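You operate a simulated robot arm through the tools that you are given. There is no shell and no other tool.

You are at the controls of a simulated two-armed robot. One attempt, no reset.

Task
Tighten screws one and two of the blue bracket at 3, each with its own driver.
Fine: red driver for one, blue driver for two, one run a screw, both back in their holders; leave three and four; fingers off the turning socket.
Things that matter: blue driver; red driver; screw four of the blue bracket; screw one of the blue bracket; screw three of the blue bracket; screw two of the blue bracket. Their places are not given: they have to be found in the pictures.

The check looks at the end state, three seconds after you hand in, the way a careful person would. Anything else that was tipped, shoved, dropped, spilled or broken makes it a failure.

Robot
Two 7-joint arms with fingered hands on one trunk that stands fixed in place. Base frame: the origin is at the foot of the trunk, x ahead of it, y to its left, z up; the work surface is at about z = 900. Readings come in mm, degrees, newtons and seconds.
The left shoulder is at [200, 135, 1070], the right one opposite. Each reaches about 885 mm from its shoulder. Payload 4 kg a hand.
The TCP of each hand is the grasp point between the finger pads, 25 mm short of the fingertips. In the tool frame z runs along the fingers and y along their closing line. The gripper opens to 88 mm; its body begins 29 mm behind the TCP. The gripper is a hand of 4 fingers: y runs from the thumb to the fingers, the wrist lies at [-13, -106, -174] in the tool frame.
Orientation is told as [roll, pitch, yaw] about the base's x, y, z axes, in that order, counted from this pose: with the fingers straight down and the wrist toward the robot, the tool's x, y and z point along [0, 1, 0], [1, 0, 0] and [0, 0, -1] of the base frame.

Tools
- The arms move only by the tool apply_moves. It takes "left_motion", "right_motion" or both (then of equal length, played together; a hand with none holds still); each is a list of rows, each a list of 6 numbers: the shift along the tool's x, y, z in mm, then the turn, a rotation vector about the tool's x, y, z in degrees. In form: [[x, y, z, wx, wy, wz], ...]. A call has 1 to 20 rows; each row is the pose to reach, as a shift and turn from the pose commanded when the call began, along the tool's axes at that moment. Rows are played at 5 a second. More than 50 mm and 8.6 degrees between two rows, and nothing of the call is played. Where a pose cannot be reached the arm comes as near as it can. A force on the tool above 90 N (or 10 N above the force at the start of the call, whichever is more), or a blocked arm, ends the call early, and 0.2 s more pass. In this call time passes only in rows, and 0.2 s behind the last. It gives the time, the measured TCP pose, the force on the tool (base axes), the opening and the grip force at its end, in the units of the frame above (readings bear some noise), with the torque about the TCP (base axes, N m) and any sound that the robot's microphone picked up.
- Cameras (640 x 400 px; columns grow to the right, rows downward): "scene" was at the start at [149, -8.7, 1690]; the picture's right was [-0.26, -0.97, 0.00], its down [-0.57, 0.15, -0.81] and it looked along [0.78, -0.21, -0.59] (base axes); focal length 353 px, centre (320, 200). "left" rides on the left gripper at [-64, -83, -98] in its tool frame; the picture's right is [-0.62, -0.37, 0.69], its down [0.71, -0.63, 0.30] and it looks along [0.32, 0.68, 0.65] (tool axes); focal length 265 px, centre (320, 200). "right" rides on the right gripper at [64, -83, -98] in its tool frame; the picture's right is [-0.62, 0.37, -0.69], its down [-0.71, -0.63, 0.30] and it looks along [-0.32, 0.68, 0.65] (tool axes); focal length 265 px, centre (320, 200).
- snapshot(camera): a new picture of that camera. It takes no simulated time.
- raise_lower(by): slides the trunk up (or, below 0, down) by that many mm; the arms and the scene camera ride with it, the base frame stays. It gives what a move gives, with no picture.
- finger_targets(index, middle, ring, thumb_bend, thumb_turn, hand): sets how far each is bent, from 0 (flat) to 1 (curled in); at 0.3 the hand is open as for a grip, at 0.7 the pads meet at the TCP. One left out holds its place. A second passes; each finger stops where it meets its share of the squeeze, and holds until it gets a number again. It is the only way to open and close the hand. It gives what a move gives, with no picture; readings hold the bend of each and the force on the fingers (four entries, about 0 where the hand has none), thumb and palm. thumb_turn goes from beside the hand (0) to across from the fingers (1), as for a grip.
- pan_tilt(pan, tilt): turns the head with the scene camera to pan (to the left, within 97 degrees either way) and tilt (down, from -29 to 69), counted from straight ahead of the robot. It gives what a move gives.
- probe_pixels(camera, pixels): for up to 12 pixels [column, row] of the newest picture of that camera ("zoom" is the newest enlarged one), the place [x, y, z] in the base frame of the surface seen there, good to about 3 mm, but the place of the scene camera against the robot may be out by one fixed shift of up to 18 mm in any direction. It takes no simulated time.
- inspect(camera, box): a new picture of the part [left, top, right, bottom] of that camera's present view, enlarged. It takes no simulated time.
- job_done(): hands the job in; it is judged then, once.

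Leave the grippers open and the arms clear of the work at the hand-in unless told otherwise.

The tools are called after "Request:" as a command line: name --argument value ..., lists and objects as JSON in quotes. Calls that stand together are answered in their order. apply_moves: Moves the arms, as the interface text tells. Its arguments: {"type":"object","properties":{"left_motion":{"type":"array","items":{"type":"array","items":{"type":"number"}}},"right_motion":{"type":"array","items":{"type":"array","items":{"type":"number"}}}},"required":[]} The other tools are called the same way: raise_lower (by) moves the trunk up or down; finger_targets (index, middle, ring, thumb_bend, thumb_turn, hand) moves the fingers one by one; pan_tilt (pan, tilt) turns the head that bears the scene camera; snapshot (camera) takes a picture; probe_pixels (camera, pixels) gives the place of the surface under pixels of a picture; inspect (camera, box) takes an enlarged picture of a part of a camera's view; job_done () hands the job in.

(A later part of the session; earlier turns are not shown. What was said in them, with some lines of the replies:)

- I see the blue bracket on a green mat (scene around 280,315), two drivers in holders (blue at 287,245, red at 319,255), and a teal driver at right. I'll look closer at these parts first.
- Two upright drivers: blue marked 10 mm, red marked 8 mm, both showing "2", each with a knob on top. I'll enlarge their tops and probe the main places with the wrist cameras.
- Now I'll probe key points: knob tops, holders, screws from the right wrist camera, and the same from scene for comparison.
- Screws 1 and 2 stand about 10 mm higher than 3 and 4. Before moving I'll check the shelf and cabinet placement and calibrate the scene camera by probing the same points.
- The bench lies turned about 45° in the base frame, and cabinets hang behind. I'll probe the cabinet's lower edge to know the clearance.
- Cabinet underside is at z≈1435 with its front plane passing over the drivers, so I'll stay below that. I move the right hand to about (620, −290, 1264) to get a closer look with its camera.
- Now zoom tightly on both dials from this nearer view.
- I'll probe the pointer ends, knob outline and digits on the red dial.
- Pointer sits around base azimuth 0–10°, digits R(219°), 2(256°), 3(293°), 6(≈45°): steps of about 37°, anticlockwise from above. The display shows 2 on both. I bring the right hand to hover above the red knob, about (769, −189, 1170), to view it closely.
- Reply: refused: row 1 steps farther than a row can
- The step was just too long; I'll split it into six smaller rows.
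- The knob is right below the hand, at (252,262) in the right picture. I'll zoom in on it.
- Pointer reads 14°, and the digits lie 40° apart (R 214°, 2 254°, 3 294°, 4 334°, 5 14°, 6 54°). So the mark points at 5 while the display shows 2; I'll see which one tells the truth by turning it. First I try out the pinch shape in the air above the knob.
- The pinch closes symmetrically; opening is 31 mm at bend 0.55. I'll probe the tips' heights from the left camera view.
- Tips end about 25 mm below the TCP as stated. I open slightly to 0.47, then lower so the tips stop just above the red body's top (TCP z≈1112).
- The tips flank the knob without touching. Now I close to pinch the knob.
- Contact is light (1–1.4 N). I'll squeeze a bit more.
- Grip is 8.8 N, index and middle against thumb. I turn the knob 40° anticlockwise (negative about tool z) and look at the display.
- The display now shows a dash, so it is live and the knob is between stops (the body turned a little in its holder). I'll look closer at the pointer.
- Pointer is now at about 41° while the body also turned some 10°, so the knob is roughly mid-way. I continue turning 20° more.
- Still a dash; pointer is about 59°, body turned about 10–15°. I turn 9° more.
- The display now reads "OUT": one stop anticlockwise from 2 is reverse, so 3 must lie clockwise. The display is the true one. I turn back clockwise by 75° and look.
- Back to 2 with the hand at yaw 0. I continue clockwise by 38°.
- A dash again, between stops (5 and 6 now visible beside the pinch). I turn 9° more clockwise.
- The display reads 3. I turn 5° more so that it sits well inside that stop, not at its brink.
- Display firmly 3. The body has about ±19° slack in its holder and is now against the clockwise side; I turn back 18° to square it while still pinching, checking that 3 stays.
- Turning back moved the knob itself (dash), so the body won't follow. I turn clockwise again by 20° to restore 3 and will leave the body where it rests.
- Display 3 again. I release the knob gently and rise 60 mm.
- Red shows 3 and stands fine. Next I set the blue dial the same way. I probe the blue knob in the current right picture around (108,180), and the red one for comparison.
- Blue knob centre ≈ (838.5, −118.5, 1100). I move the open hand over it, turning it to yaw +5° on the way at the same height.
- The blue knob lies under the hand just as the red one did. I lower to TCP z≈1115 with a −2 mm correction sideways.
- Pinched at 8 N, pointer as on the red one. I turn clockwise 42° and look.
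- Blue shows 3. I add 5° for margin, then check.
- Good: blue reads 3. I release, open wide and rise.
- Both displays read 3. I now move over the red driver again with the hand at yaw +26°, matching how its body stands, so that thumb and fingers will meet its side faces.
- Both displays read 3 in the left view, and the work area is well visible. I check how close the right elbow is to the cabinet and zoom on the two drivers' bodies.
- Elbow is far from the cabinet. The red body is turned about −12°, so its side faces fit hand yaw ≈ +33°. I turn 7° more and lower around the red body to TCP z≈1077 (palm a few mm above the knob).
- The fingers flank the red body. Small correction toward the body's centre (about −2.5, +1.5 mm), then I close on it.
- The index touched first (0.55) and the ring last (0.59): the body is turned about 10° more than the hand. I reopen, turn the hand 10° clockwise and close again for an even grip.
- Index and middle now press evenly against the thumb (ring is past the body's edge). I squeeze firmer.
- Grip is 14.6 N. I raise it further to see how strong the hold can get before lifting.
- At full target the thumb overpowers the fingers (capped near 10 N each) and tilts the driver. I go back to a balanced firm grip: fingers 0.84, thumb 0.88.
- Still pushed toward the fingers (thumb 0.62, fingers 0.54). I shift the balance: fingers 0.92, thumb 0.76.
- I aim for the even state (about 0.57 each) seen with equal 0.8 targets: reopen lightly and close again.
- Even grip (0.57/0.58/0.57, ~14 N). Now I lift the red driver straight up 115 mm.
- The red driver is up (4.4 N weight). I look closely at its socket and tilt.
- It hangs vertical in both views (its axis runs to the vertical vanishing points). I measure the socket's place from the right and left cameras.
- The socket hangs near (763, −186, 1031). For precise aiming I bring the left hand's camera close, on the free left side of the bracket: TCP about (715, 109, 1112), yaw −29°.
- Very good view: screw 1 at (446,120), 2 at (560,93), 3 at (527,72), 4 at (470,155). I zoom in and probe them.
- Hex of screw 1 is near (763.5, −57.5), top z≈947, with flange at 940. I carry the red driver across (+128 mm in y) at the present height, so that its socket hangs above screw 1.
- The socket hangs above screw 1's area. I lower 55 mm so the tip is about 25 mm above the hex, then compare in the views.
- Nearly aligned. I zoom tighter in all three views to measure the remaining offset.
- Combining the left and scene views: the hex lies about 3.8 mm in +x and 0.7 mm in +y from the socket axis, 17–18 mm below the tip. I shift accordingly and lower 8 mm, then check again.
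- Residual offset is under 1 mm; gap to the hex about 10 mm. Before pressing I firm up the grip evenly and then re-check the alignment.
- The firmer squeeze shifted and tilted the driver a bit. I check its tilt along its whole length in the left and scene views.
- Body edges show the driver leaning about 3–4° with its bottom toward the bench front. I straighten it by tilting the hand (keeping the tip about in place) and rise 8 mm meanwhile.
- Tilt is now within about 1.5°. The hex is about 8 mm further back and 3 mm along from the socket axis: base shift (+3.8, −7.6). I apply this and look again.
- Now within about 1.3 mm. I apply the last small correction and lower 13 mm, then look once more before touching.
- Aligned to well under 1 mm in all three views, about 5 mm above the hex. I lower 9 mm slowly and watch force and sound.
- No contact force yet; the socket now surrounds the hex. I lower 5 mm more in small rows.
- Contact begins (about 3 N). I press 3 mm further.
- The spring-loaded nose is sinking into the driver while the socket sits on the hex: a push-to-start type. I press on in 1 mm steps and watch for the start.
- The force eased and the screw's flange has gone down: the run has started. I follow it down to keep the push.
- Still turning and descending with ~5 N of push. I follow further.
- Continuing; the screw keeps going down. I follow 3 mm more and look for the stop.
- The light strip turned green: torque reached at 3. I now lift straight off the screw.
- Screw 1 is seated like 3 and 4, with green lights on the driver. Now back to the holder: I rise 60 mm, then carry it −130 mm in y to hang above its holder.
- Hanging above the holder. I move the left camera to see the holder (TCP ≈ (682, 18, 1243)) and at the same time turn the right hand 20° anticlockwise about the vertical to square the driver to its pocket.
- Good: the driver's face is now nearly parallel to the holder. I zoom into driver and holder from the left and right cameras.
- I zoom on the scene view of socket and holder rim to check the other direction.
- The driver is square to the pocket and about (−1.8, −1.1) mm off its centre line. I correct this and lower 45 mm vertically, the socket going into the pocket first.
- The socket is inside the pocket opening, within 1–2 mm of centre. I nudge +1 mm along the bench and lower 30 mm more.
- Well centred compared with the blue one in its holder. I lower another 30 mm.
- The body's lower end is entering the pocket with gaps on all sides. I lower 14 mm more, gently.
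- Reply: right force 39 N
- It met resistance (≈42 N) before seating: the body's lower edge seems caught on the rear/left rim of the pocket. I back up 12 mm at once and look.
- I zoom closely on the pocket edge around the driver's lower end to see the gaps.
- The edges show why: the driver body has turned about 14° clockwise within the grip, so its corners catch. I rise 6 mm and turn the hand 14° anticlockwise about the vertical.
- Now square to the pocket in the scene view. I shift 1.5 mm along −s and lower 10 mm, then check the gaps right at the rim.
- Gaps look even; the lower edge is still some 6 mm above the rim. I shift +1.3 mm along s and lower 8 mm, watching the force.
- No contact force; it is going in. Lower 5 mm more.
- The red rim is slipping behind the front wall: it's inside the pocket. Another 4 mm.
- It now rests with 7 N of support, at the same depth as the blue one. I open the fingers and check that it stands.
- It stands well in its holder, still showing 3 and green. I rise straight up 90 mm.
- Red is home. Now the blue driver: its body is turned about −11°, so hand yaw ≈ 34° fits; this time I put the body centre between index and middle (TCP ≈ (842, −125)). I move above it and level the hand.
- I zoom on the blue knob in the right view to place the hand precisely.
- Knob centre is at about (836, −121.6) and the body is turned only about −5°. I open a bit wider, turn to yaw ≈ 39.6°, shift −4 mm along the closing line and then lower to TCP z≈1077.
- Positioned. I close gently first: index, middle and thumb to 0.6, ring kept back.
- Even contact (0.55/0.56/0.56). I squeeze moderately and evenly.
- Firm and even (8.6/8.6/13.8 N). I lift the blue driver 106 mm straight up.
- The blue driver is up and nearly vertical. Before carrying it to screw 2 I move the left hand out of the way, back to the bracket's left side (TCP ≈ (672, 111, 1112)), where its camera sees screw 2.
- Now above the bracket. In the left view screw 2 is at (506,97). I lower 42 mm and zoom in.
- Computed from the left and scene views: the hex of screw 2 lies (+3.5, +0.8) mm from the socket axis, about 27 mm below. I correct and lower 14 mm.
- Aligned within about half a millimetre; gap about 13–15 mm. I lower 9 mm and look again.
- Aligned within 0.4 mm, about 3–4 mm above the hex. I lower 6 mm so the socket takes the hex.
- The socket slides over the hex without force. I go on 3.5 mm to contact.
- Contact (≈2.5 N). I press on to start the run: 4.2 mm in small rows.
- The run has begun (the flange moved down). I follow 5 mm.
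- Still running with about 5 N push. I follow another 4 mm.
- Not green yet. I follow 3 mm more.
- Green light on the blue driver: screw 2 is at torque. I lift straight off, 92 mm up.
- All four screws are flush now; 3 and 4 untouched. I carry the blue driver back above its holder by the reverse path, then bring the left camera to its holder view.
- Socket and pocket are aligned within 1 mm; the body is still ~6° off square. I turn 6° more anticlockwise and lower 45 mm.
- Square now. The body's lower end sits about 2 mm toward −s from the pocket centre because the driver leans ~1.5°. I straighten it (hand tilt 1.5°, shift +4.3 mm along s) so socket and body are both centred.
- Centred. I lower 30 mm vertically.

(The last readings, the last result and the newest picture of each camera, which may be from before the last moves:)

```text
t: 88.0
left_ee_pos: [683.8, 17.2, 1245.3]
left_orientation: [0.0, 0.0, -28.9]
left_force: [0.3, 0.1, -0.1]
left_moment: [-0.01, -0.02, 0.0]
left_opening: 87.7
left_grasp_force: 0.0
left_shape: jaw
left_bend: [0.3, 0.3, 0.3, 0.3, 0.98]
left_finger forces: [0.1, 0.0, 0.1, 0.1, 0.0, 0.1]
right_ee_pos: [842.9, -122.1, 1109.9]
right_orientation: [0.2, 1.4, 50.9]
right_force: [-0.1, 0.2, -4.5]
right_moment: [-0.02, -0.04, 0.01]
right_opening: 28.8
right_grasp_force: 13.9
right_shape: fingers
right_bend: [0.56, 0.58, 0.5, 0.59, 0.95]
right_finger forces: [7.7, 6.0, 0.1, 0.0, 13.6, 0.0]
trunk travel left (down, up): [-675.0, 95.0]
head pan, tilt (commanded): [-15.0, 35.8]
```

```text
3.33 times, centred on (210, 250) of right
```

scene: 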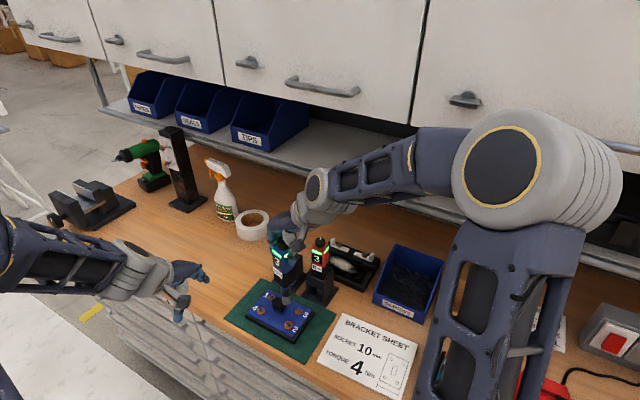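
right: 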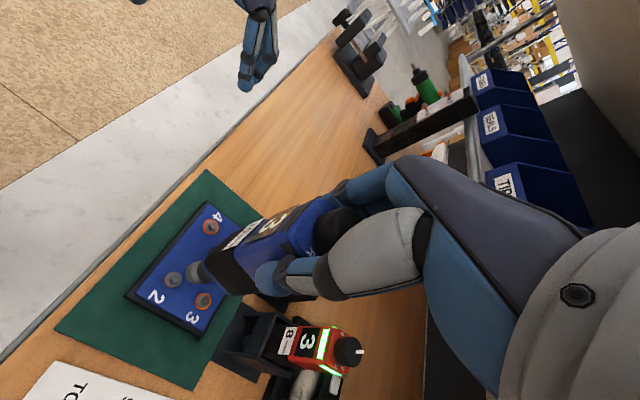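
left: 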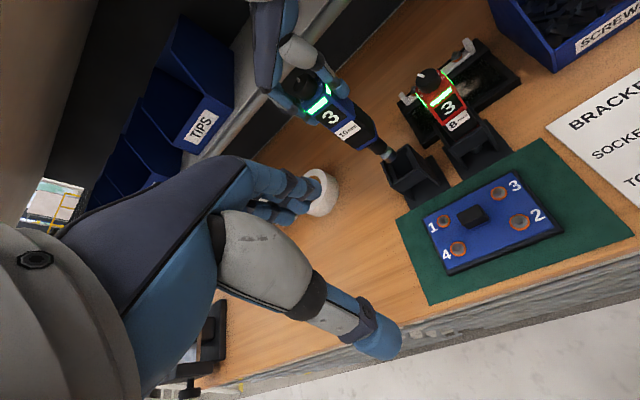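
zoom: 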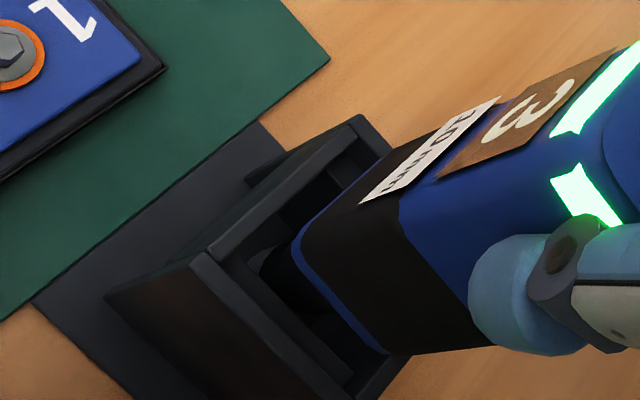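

Square and centred. I lower 20 mm more.

Request:
apply_moves --right_motion '[[0, 0.2, 8, 0, 0, 0], [0, 0.4, 15, 0, 0, 0], [0, 0.5, 20, 0, 0, 0]]'

Request:
inspect --camera "left" --box '[360, 100, 440, 190]'

Request:
inspect --camera "scene" --box '[270, 240, 320, 285]'

Request:
inspect --camera "right" --box '[140, 190, 280, 310]'

```text
t: 88.8
left_ee_pos: [685.1, 17.1, 1244.4]
left_orientation: [-0.1, 0.0, -29.0]
left_force: [0.2, 0.2, -0.4]
left_moment: [-0.02, 0.02, -0.04]
left_opening: 87.4
left_grasp_force: 0.1
left_shape: jaw
left_bend: [0.3, 0.3, 0.3, 0.3, 0.98]
left_finger forces: [0.0, 0.0, 0.0, 0.0, 0.1, 0.0]
right_ee_pos: [842.7, -121.5, 1091.5]
right_orientation: [0.2, 1.5, 51.1]
right_force: [0.1, 0.1, -4.2]
right_moment: [0.01, 0.02, 0.02]
right_opening: 28.7
right_grasp_force: 13.4
right_shape: fingers
right_bend: [0.56, 0.58, 0.5, 0.59, 0.95]
right_finger forces: [7.7, 6.1, 0.0, 0.0, 13.8, 0.0]
trunk travel left (down, up): [-675.0, 95.0]
head pan, tilt (commanded): [-15.0, 35.8]
```

```text
4.44 times, centred on (400, 145) of left
```

zoom: 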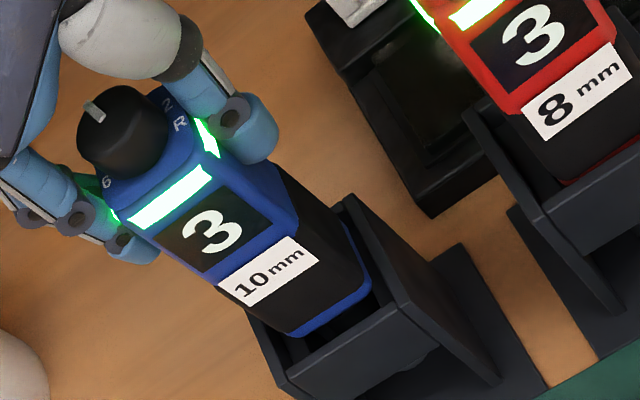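

```text
8.89 times, centred on (295, 262) of scene
```

zoom: 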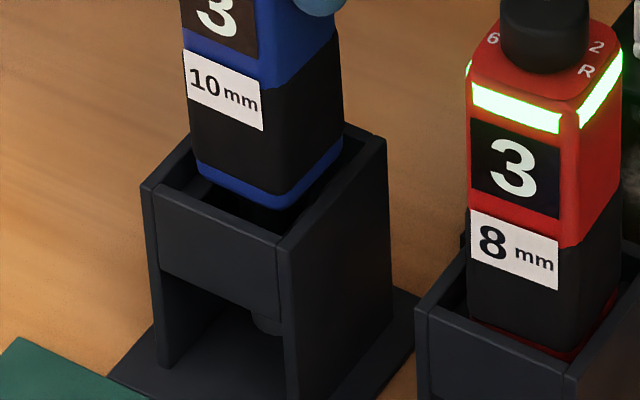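

```text
3.33 times, centred on (210, 250) of right
```

zoom: 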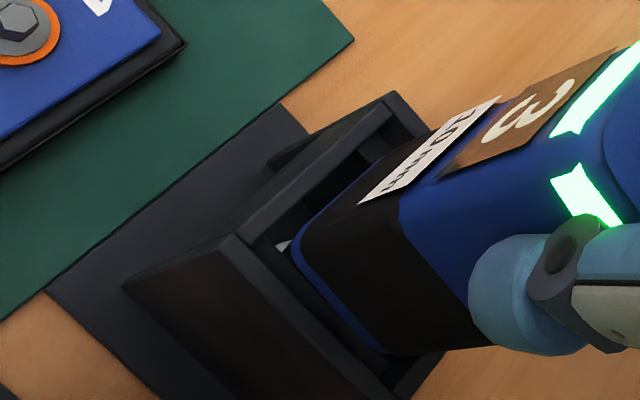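

Even gaps left and right at the rim. I lower 6 mm and read the force.

Request:
apply_moves --right_motion '[[0, 0.1, 3, 0, 0, 0], [0, 0.2, 6, 0, 0, 0]]'

Request:
inspect --camera "scene" --box '[270, 240, 320, 285]'

```text
t: 89.4
left_ee_pos: [683.8, 17.5, 1245.7]
left_orientation: [0.1, 0.0, -28.9]
left_force: [0.1, -0.3, 0.7]
left_moment: [0.01, 0.03, -0.04]
left_opening: 87.8
left_grasp_force: 0.1
left_shape: jaw
left_bend: [0.3, 0.3, 0.3, 0.3, 0.98]
left_finger forces: [0.1, 0.0, 0.0, 0.1, 0.0, 0.1]
right_ee_pos: [844.3, -122.0, 1085.3]
right_orientation: [0.2, 1.6, 51.1]
right_force: [-0.4, -0.1, -4.6]
right_moment: [0.0, -0.01, 0.01]
right_opening: 28.5
right_grasp_force: 13.9
right_shape: fingers
right_bend: [0.56, 0.58, 0.5, 0.59, 0.95]
right_finger forces: [7.7, 6.0, 0.1, 0.0, 13.7, 0.1]
trunk travel left (down, up): [-675.0, 95.0]
head pan, tilt (commanded): [-15.0, 35.8]
```

```text
8.89 times, centred on (295, 262) of scene
```

zoom: 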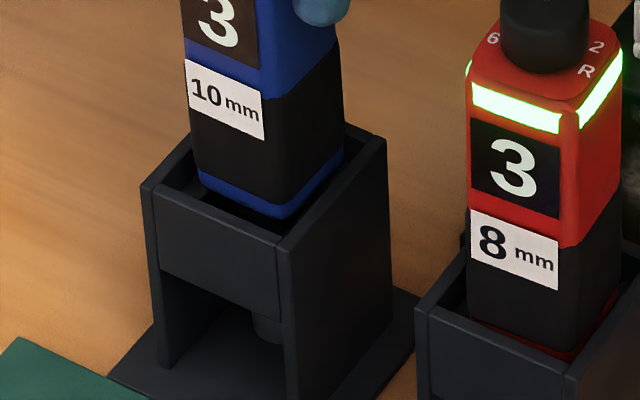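

No resistance. Another 5 mm.

Request:
apply_moves --right_motion '[[0, 0.1, 2.5, 0, 0, 0], [0, 0.1, 5, 0, 0, 0]]'

Request:
inspect --camera "scene" --box '[270, 240, 320, 285]'

Request:
inspect --camera "left" --box '[360, 100, 440, 190]'

```text
t: 90.0
left_ee_pos: [683.7, 17.1, 1243.7]
left_orientation: [0.0, 0.0, -29.0]
left_force: [0.0, 0.7, 0.1]
left_moment: [0.02, 0.02, -0.02]
left_opening: 87.5
left_grasp_force: 0.0
left_shape: jaw
left_bend: [0.3, 0.3, 0.3, 0.3, 0.98]
left_finger forces: [0.0, 0.1, 0.1, 0.0, 0.1, 0.0]
right_ee_pos: [842.5, -121.7, 1079.7]
right_orientation: [0.2, 1.5, 51.1]
right_force: [-0.7, -0.3, -5.0]
right_moment: [-0.01, -0.02, 0.02]
right_opening: 28.5
right_grasp_force: 14.1
right_shape: fingers
right_bend: [0.56, 0.58, 0.5, 0.59, 0.95]
right_finger forces: [7.7, 6.0, 0.0, 0.1, 13.6, 0.1]
trunk travel left (down, up): [-675.0, 95.0]
head pan, tilt (commanded): [-15.0, 35.8]
```

```text
8.89 times, centred on (295, 262) of scene
```

zoom: 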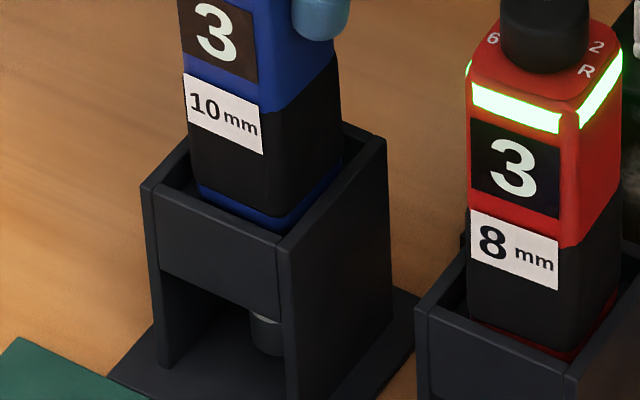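

```text
4.44 times, centred on (400, 145) of left
```

zoom: 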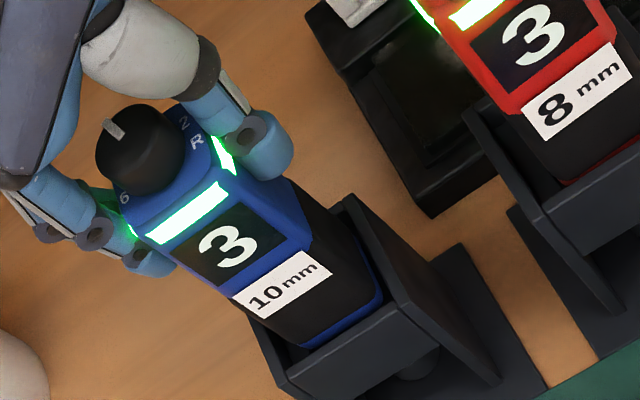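

It is in the pocket, nearly seated. I lower 2.5 mm more in small rows until it bears its weight.

Request:
apply_moves --right_motion '[[0, 0, 1, 0, 0, 0], [0, 0.1, 2.5, 0, 0, 0]]'

Request:
inspect --camera "scene" --box '[270, 240, 320, 285]'

```text
t: 90.6
left_ee_pos: [684.6, 17.1, 1244.6]
left_orientation: [0.0, 0.0, -29.0]
left_force: [0.5, -0.5, 0.3]
left_moment: [0.02, -0.01, -0.01]
left_opening: 87.8
left_grasp_force: 0.1
left_shape: jaw
left_bend: [0.3, 0.3, 0.3, 0.3, 0.98]
left_finger forces: [0.0, 0.1, 0.0, 0.1, 0.0, 0.0]
right_ee_pos: [843.7, -122.1, 1077.9]
right_orientation: [0.2, 1.6, 51.0]
right_force: [0.4, 0.7, -2.9]
right_moment: [-0.01, 0.02, 0.01]
right_opening: 28.3
right_grasp_force: 13.9
right_shape: fingers
right_bend: [0.56, 0.58, 0.5, 0.59, 0.95]
right_finger forces: [7.6, 6.0, 0.1, 0.1, 14.0, 0.1]
trunk travel left (down, up): [-675.0, 95.0]
head pan, tilt (commanded): [-15.0, 35.8]
```

```text
8.89 times, centred on (295, 262) of scene
```

zoom: 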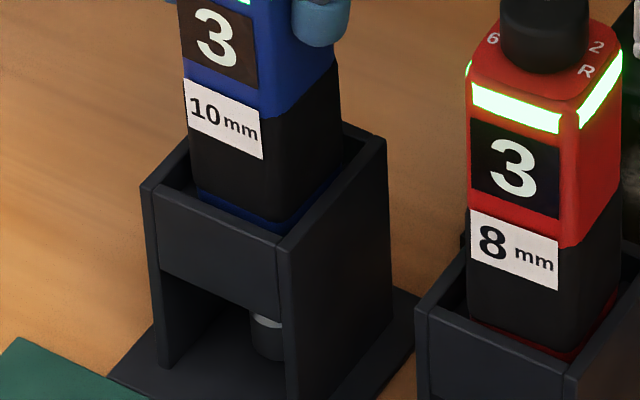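

It starts to bear (−2.9 N). One more millimetre, then I open the fingers.

Request:
apply_moves --right_motion '[[0, 0, 1.2, 0, 0, 0]]'

Request:
finger_targets --hand "right" --index 0.46 --middle 0.46 --ring 0.45 --thumb_bend 0.47

Request:
inspect --camera "scene" --box '[260, 200, 340, 290]'

Request:
inspect --camera "left" --box '[350, 80, 450, 190]'

```text
t: 91.0
left_ee_pos: [684.4, 17.2, 1244.1]
left_orientation: [0.0, 0.0, -29.0]
left_force: [-0.4, 0.0, 0.2]
left_moment: [0.03, 0.0, 0.01]
left_opening: 87.8
left_grasp_force: 0.0
left_shape: jaw
left_bend: [0.3, 0.3, 0.3, 0.3, 0.98]
left_finger forces: [0.0, 0.0, 0.1, 0.0, 0.0, 0.0]
right_ee_pos: [844.7, -121.5, 1076.9]
right_orientation: [0.1, 1.5, 51.0]
right_force: [-1.3, -1.1, 1.4]
right_moment: [-0.07, 0.04, -0.02]
right_opening: 28.5
right_grasp_force: 14.1
right_shape: fingers
right_bend: [0.56, 0.58, 0.5, 0.59, 0.95]
right_finger forces: [7.4, 6.0, 0.0, 0.0, 14.8, 0.0]
trunk travel left (down, up): [-675.0, 95.0]
head pan, tilt (commanded): [-15.0, 35.8]
```

```text
t: 92.0
left_ee_pos: [684.8, 18.4, 1244.5]
left_orientation: [0.0, 0.0, -29.1]
left_force: [-0.3, 0.6, -0.2]
left_moment: [0.0, -0.02, 0.0]
left_opening: 87.5
left_grasp_force: 0.0
left_shape: jaw
left_bend: [0.3, 0.3, 0.3, 0.3, 0.98]
left_finger forces: [0.0, 0.1, 0.0, 0.0, 0.1, 0.0]
right_ee_pos: [843.1, -120.9, 1075.9]
right_orientation: [0.2, 1.5, 51.0]
right_force: [-1.3, 0.7, -0.7]
right_moment: [0.0, -0.01, -0.02]
right_opening: 48.9
right_grasp_force: 0.0
right_shape: fingers
right_bend: [0.46, 0.46, 0.45, 0.47, 0.97]
right_finger forces: [0.0, 0.0, 0.1, 0.0, 0.0, 0.0]
trunk travel left (down, up): [-675.0, 95.0]
head pan, tilt (commanded): [-15.0, 35.8]
```

```text
4.44 times, centred on (300, 245) of scene
```

zoom: 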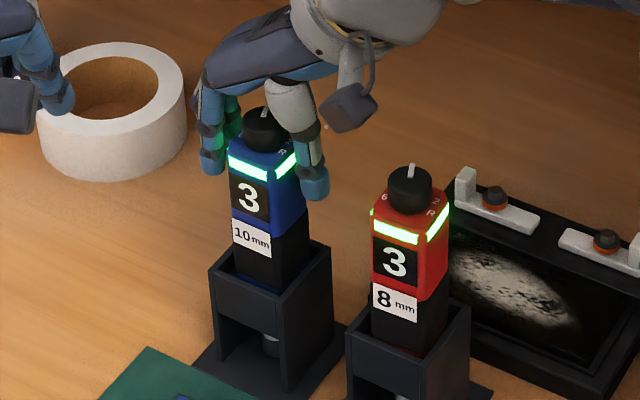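

```text
3.64 times, centred on (400, 135) of left
```

zoom: 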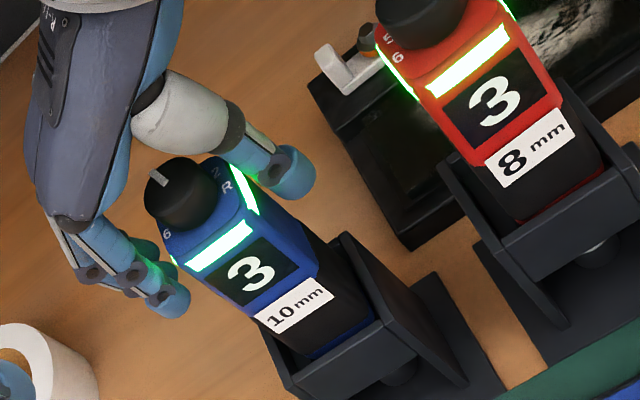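

Both stand in their holders showing 3 with green lights. I rise the right hand straight up 95 mm.

Request:
apply_moves --right_motion '[[0.1, -0.8, -30, 0, 0, 0], [0.2, -1.6, -62, 0, 0, 0], [0.3, -2.5, -95, 0, 0, 0]]'

Request:
apply_moves --left_motion '[[18, -24, -25, 0, 0, -3.6], [0, -48, -49, 0, 0, -7.2], [-1, -70, -73, 0, 0, -10.8], [-4, -95, -98, 0, 0, -14.5], [-7, -120, -122, 0, 0, -18.1], [-9, -145, -146, 0, 0, -21.7], [-12, -180, -171, 0, 0, -25.3], [-15, -214, -195, 0, 0, -29]]'

Request:
snapshot --camera "scene"

```text
t: 92.8
left_ee_pos: [684.9, 17.5, 1244.4]
left_orientation: [-0.1, 0.0, -29.0]
left_force: [-0.3, 0.0, -0.4]
left_moment: [0.01, 0.0, 0.01]
left_opening: 87.7
left_grasp_force: 0.1
left_shape: jaw
left_bend: [0.3, 0.3, 0.3, 0.3, 0.98]
left_finger forces: [0.0, 0.0, 0.1, 0.1, 0.0, 0.0]
right_ee_pos: [842.3, -119.7, 1170.5]
right_orientation: [0.3, 1.5, 51.0]
right_force: [-0.2, 0.4, -0.9]
right_moment: [0.01, 0.01, -0.01]
right_opening: 48.9
right_grasp_force: 0.1
right_shape: fingers
right_bend: [0.46, 0.46, 0.45, 0.47, 0.97]
right_finger forces: [0.0, 0.0, 0.0, 0.0, 0.0, 0.0]
trunk travel left (down, up): [-675.0, 95.0]
head pan, tilt (commanded): [-15.0, 35.8]
```

```text
t: 94.6
left_ee_pos: [490.6, 108.3, 1437.9]
left_orientation: [0.0, 0.0, 0.1]
left_force: [-0.4, -0.6, 0.5]
left_moment: [-0.01, 0.01, 0.01]
left_opening: 87.6
left_grasp_force: 0.1
left_shape: jaw
left_bend: [0.3, 0.3, 0.3, 0.3, 0.98]
left_finger forces: [0.0, 0.1, 0.0, 0.1, 0.0, 0.0]
right_ee_pos: [843.0, -121.6, 1172.0]
right_orientation: [0.2, 1.5, 51.0]
right_force: [0.0, 0.4, 0.2]
right_moment: [-0.01, 0.01, 0.01]
right_opening: 48.7
right_grasp_force: 0.0
right_shape: fingers
right_bend: [0.46, 0.46, 0.45, 0.47, 0.97]
right_finger forces: [0.0, 0.0, 0.0, 0.1, 0.1, 0.1]
trunk travel left (down, up): [-675.0, 95.0]
head pan, tilt (commanded): [-15.0, 35.8]
```

```text
taken
```

scene: 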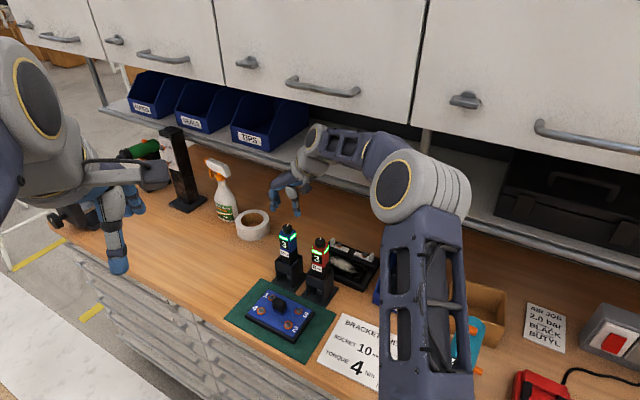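

Left arm is back. I retract the right hand over the drivers (tips well above the knobs) to the open area at right front.

Request:
apply_moves --right_motion '[[4.4, -33, -1.8, 0, 0, 5.7], [8.9, -66, -3.5, 0, 0, 11.3], [13.3, -99.5, -5.3, 0, 0, 17], [24, -134, -21, -0.3, 0, 23.8], [34.8, -168, -37, -0.6, 0, 30.6], [45.5, -203, -53, -0.9, 0, 37.4], [56.3, -237, -69, -1.2, 0, 44.2], [67, -271.6, -84.6, -1.5, 0, 51]]'

Request:
finger_targets --hand "right" --index 0.3 --middle 0.3 --ring 0.3 --thumb_bend 0.3

Request:
snapshot --camera "scene"

Request:
snapshot --camera "right"

```text
t: 96.4
left_ee_pos: [492.0, 108.4, 1437.6]
left_orientation: [0.0, 0.0, 0.0]
left_force: [0.2, -0.1, -0.1]
left_moment: [-0.02, 0.03, 0.0]
left_opening: 87.9
left_grasp_force: 0.2
left_shape: jaw
left_bend: [0.3, 0.3, 0.3, 0.3, 0.98]
left_finger forces: [0.0, 0.1, 0.1, 0.0, 0.0, 0.0]
right_ee_pos: [622.3, -288.2, 1262.7]
right_orientation: [-0.3, -0.2, -0.1]
right_force: [0.8, 0.3, -0.3]
right_moment: [0.0, -0.02, 0.02]
right_opening: 48.7
right_grasp_force: 0.1
right_shape: fingers
right_bend: [0.46, 0.46, 0.45, 0.47, 0.97]
right_finger forces: [0.0, 0.1, 0.0, 0.1, 0.0, 0.1]
trunk travel left (down, up): [-675.0, 95.0]
head pan, tilt (commanded): [-15.0, 35.8]
```

```text
t: 97.4
left_ee_pos: [491.2, 108.6, 1437.2]
left_orientation: [0.0, 0.0, 0.0]
left_force: [1.6, -0.2, -0.6]
left_moment: [0.01, 0.02, 0.02]
left_opening: 87.9
left_grasp_force: 0.1
left_shape: jaw
left_bend: [0.3, 0.3, 0.3, 0.3, 0.98]
left_finger forces: [0.0, 0.0, 0.0, 0.1, 0.0, 0.0]
right_ee_pos: [621.9, -287.9, 1261.8]
right_orientation: [-0.4, -0.2, -0.1]
right_force: [0.1, 0.7, 0.1]
right_moment: [0.01, 0.0, 0.02]
right_opening: 84.3
right_grasp_force: 0.0
right_shape: fingers
right_bend: [0.3, 0.3, 0.3, 0.3, 0.97]
right_finger forces: [0.0, 0.0, 0.0, 0.0, 0.0, 0.1]
trunk travel left (down, up): [-675.0, 95.0]
head pan, tilt (commanded): [-15.0, 35.8]
```

```text
taken
```

scene: 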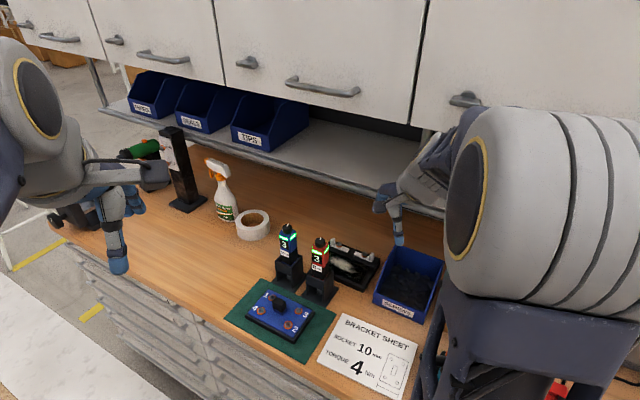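

```text
taken
```

right: 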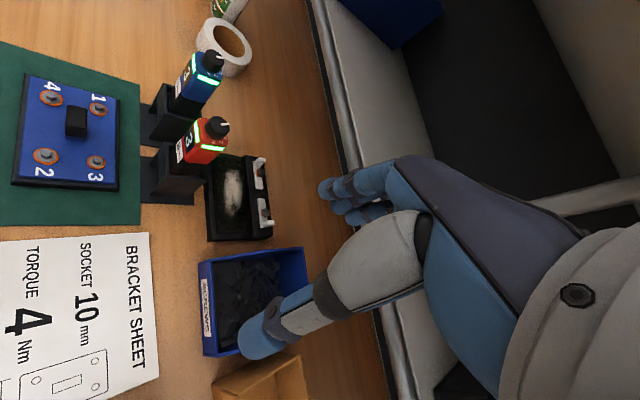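

I take the right hand back to where it began, then check the whole scene closely.

Request:
apply_moves --right_motion '[[4, -28, -19, 0, 0, 0], [8, -57, -37, 0, 0, 0], [12, -85, -56, 0, 0, 0], [15, -114, -75, 0, 0, 0], [19, -142, -93, 0, 0, 0], [23, -171, -112, 0, 0, 0]]'

Request:
snapshot --camera "scene"

Request:
inspect --camera "scene" --box '[220, 210, 380, 370]'

Request:
inspect --camera "left" --box '[420, 30, 640, 210]'

Request:
inspect --camera "right" --box '[100, 50, 300, 210]'

```text
t: 98.8
left_ee_pos: [492.8, 109.2, 1437.1]
left_orientation: [-0.1, 0.1, 0.0]
left_force: [0.5, -0.9, 0.0]
left_moment: [0.03, 0.0, -0.01]
left_opening: 87.8
left_grasp_force: 0.1
left_shape: jaw
left_bend: [0.3, 0.3, 0.3, 0.3, 0.98]
left_finger forces: [0.0, 0.0, 0.1, 0.0, 0.0, 0.1]
right_ee_pos: [449.6, -266.7, 1373.5]
right_orientation: [-0.3, 0.2, -0.1]
right_force: [0.9, -0.6, -0.5]
right_moment: [0.04, 0.0, -0.01]
right_opening: 84.6
right_grasp_force: 0.0
right_shape: fingers
right_bend: [0.3, 0.3, 0.3, 0.3, 0.97]
right_finger forces: [0.1, 0.1, 0.0, 0.0, 0.0, 0.0]
trunk travel left (down, up): [-675.0, 95.0]
head pan, tilt (commanded): [-15.0, 35.8]
```

```text
taken
```

scene: 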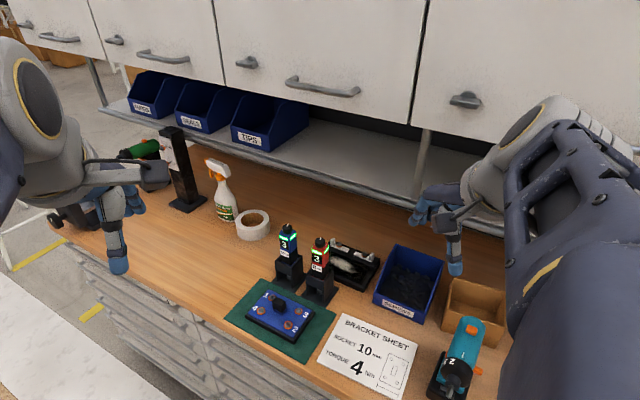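

```text
2.50 times, centred on (300, 290) of scene
```

zoom: 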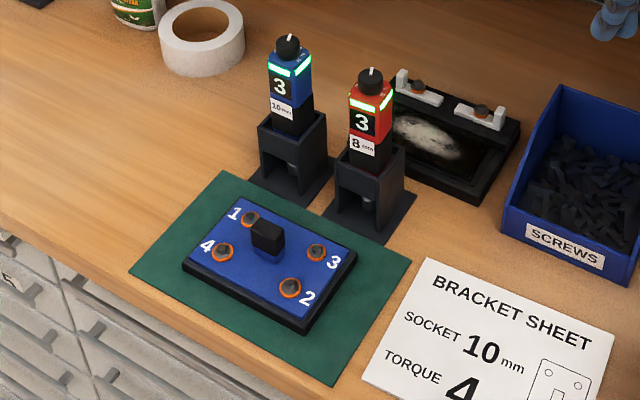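

```text
2.22 times, centred on (530, 120) of left
```

zoom: 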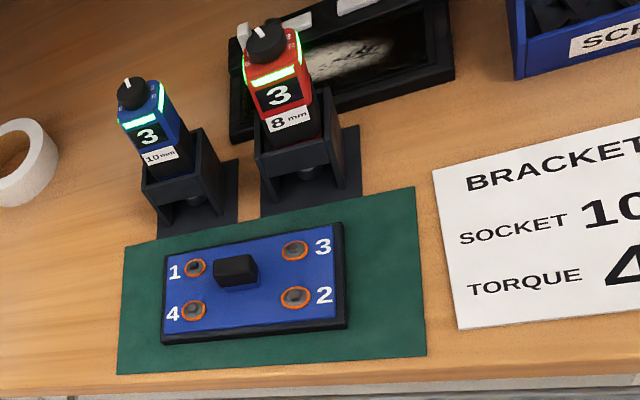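

```text
2.50 times, centred on (200, 130) of right
```

zoom: 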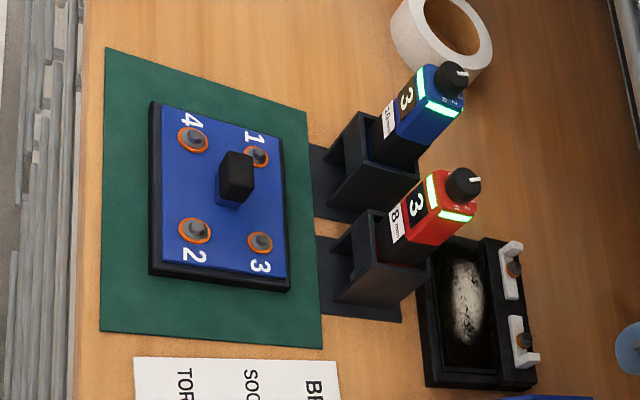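

Everything looks right. Screws 1 and 2 are flush like 3 and 4, and the bracket, mat and holders are where they were. Both drivers stand in their holders showing 3 with green lights, and the hands are open and clear of the work. I hand the job in.

Request:
job_done

```text
The job is handed in.
```

Screws one and two of the blue bracket are tightened at 3 and the job is handed in. I used the red driver for one and the blue for two, one run each. Both drivers lit green at the end of their runs and stand back in their holders.

- **Dial setting:** the mark on each driver's dial did not match its printed numbers. With the mark at 5 the display read 2, so I set each driver by its display until it showed 3. If the printed numbers were meant to count, both marks point to 4.
- **Bracket sheet:** it says torque 4 and a 10 mm socket. I followed your instruction, so both screws went in at 3, with the 8 mm red driver on one and the 10 mm blue driver on two.
- **One bump:** on the first try at returning the red driver, it caught on the edge of its holder with about 42 N. I backed off, turned it square and seated it; the holder did not move.
- **Rest of the bench:** screws three and four were left alone, and nothing else looked moved in the final pictures. Fingers stayed off the turning sockets, and both hands are open and clear.
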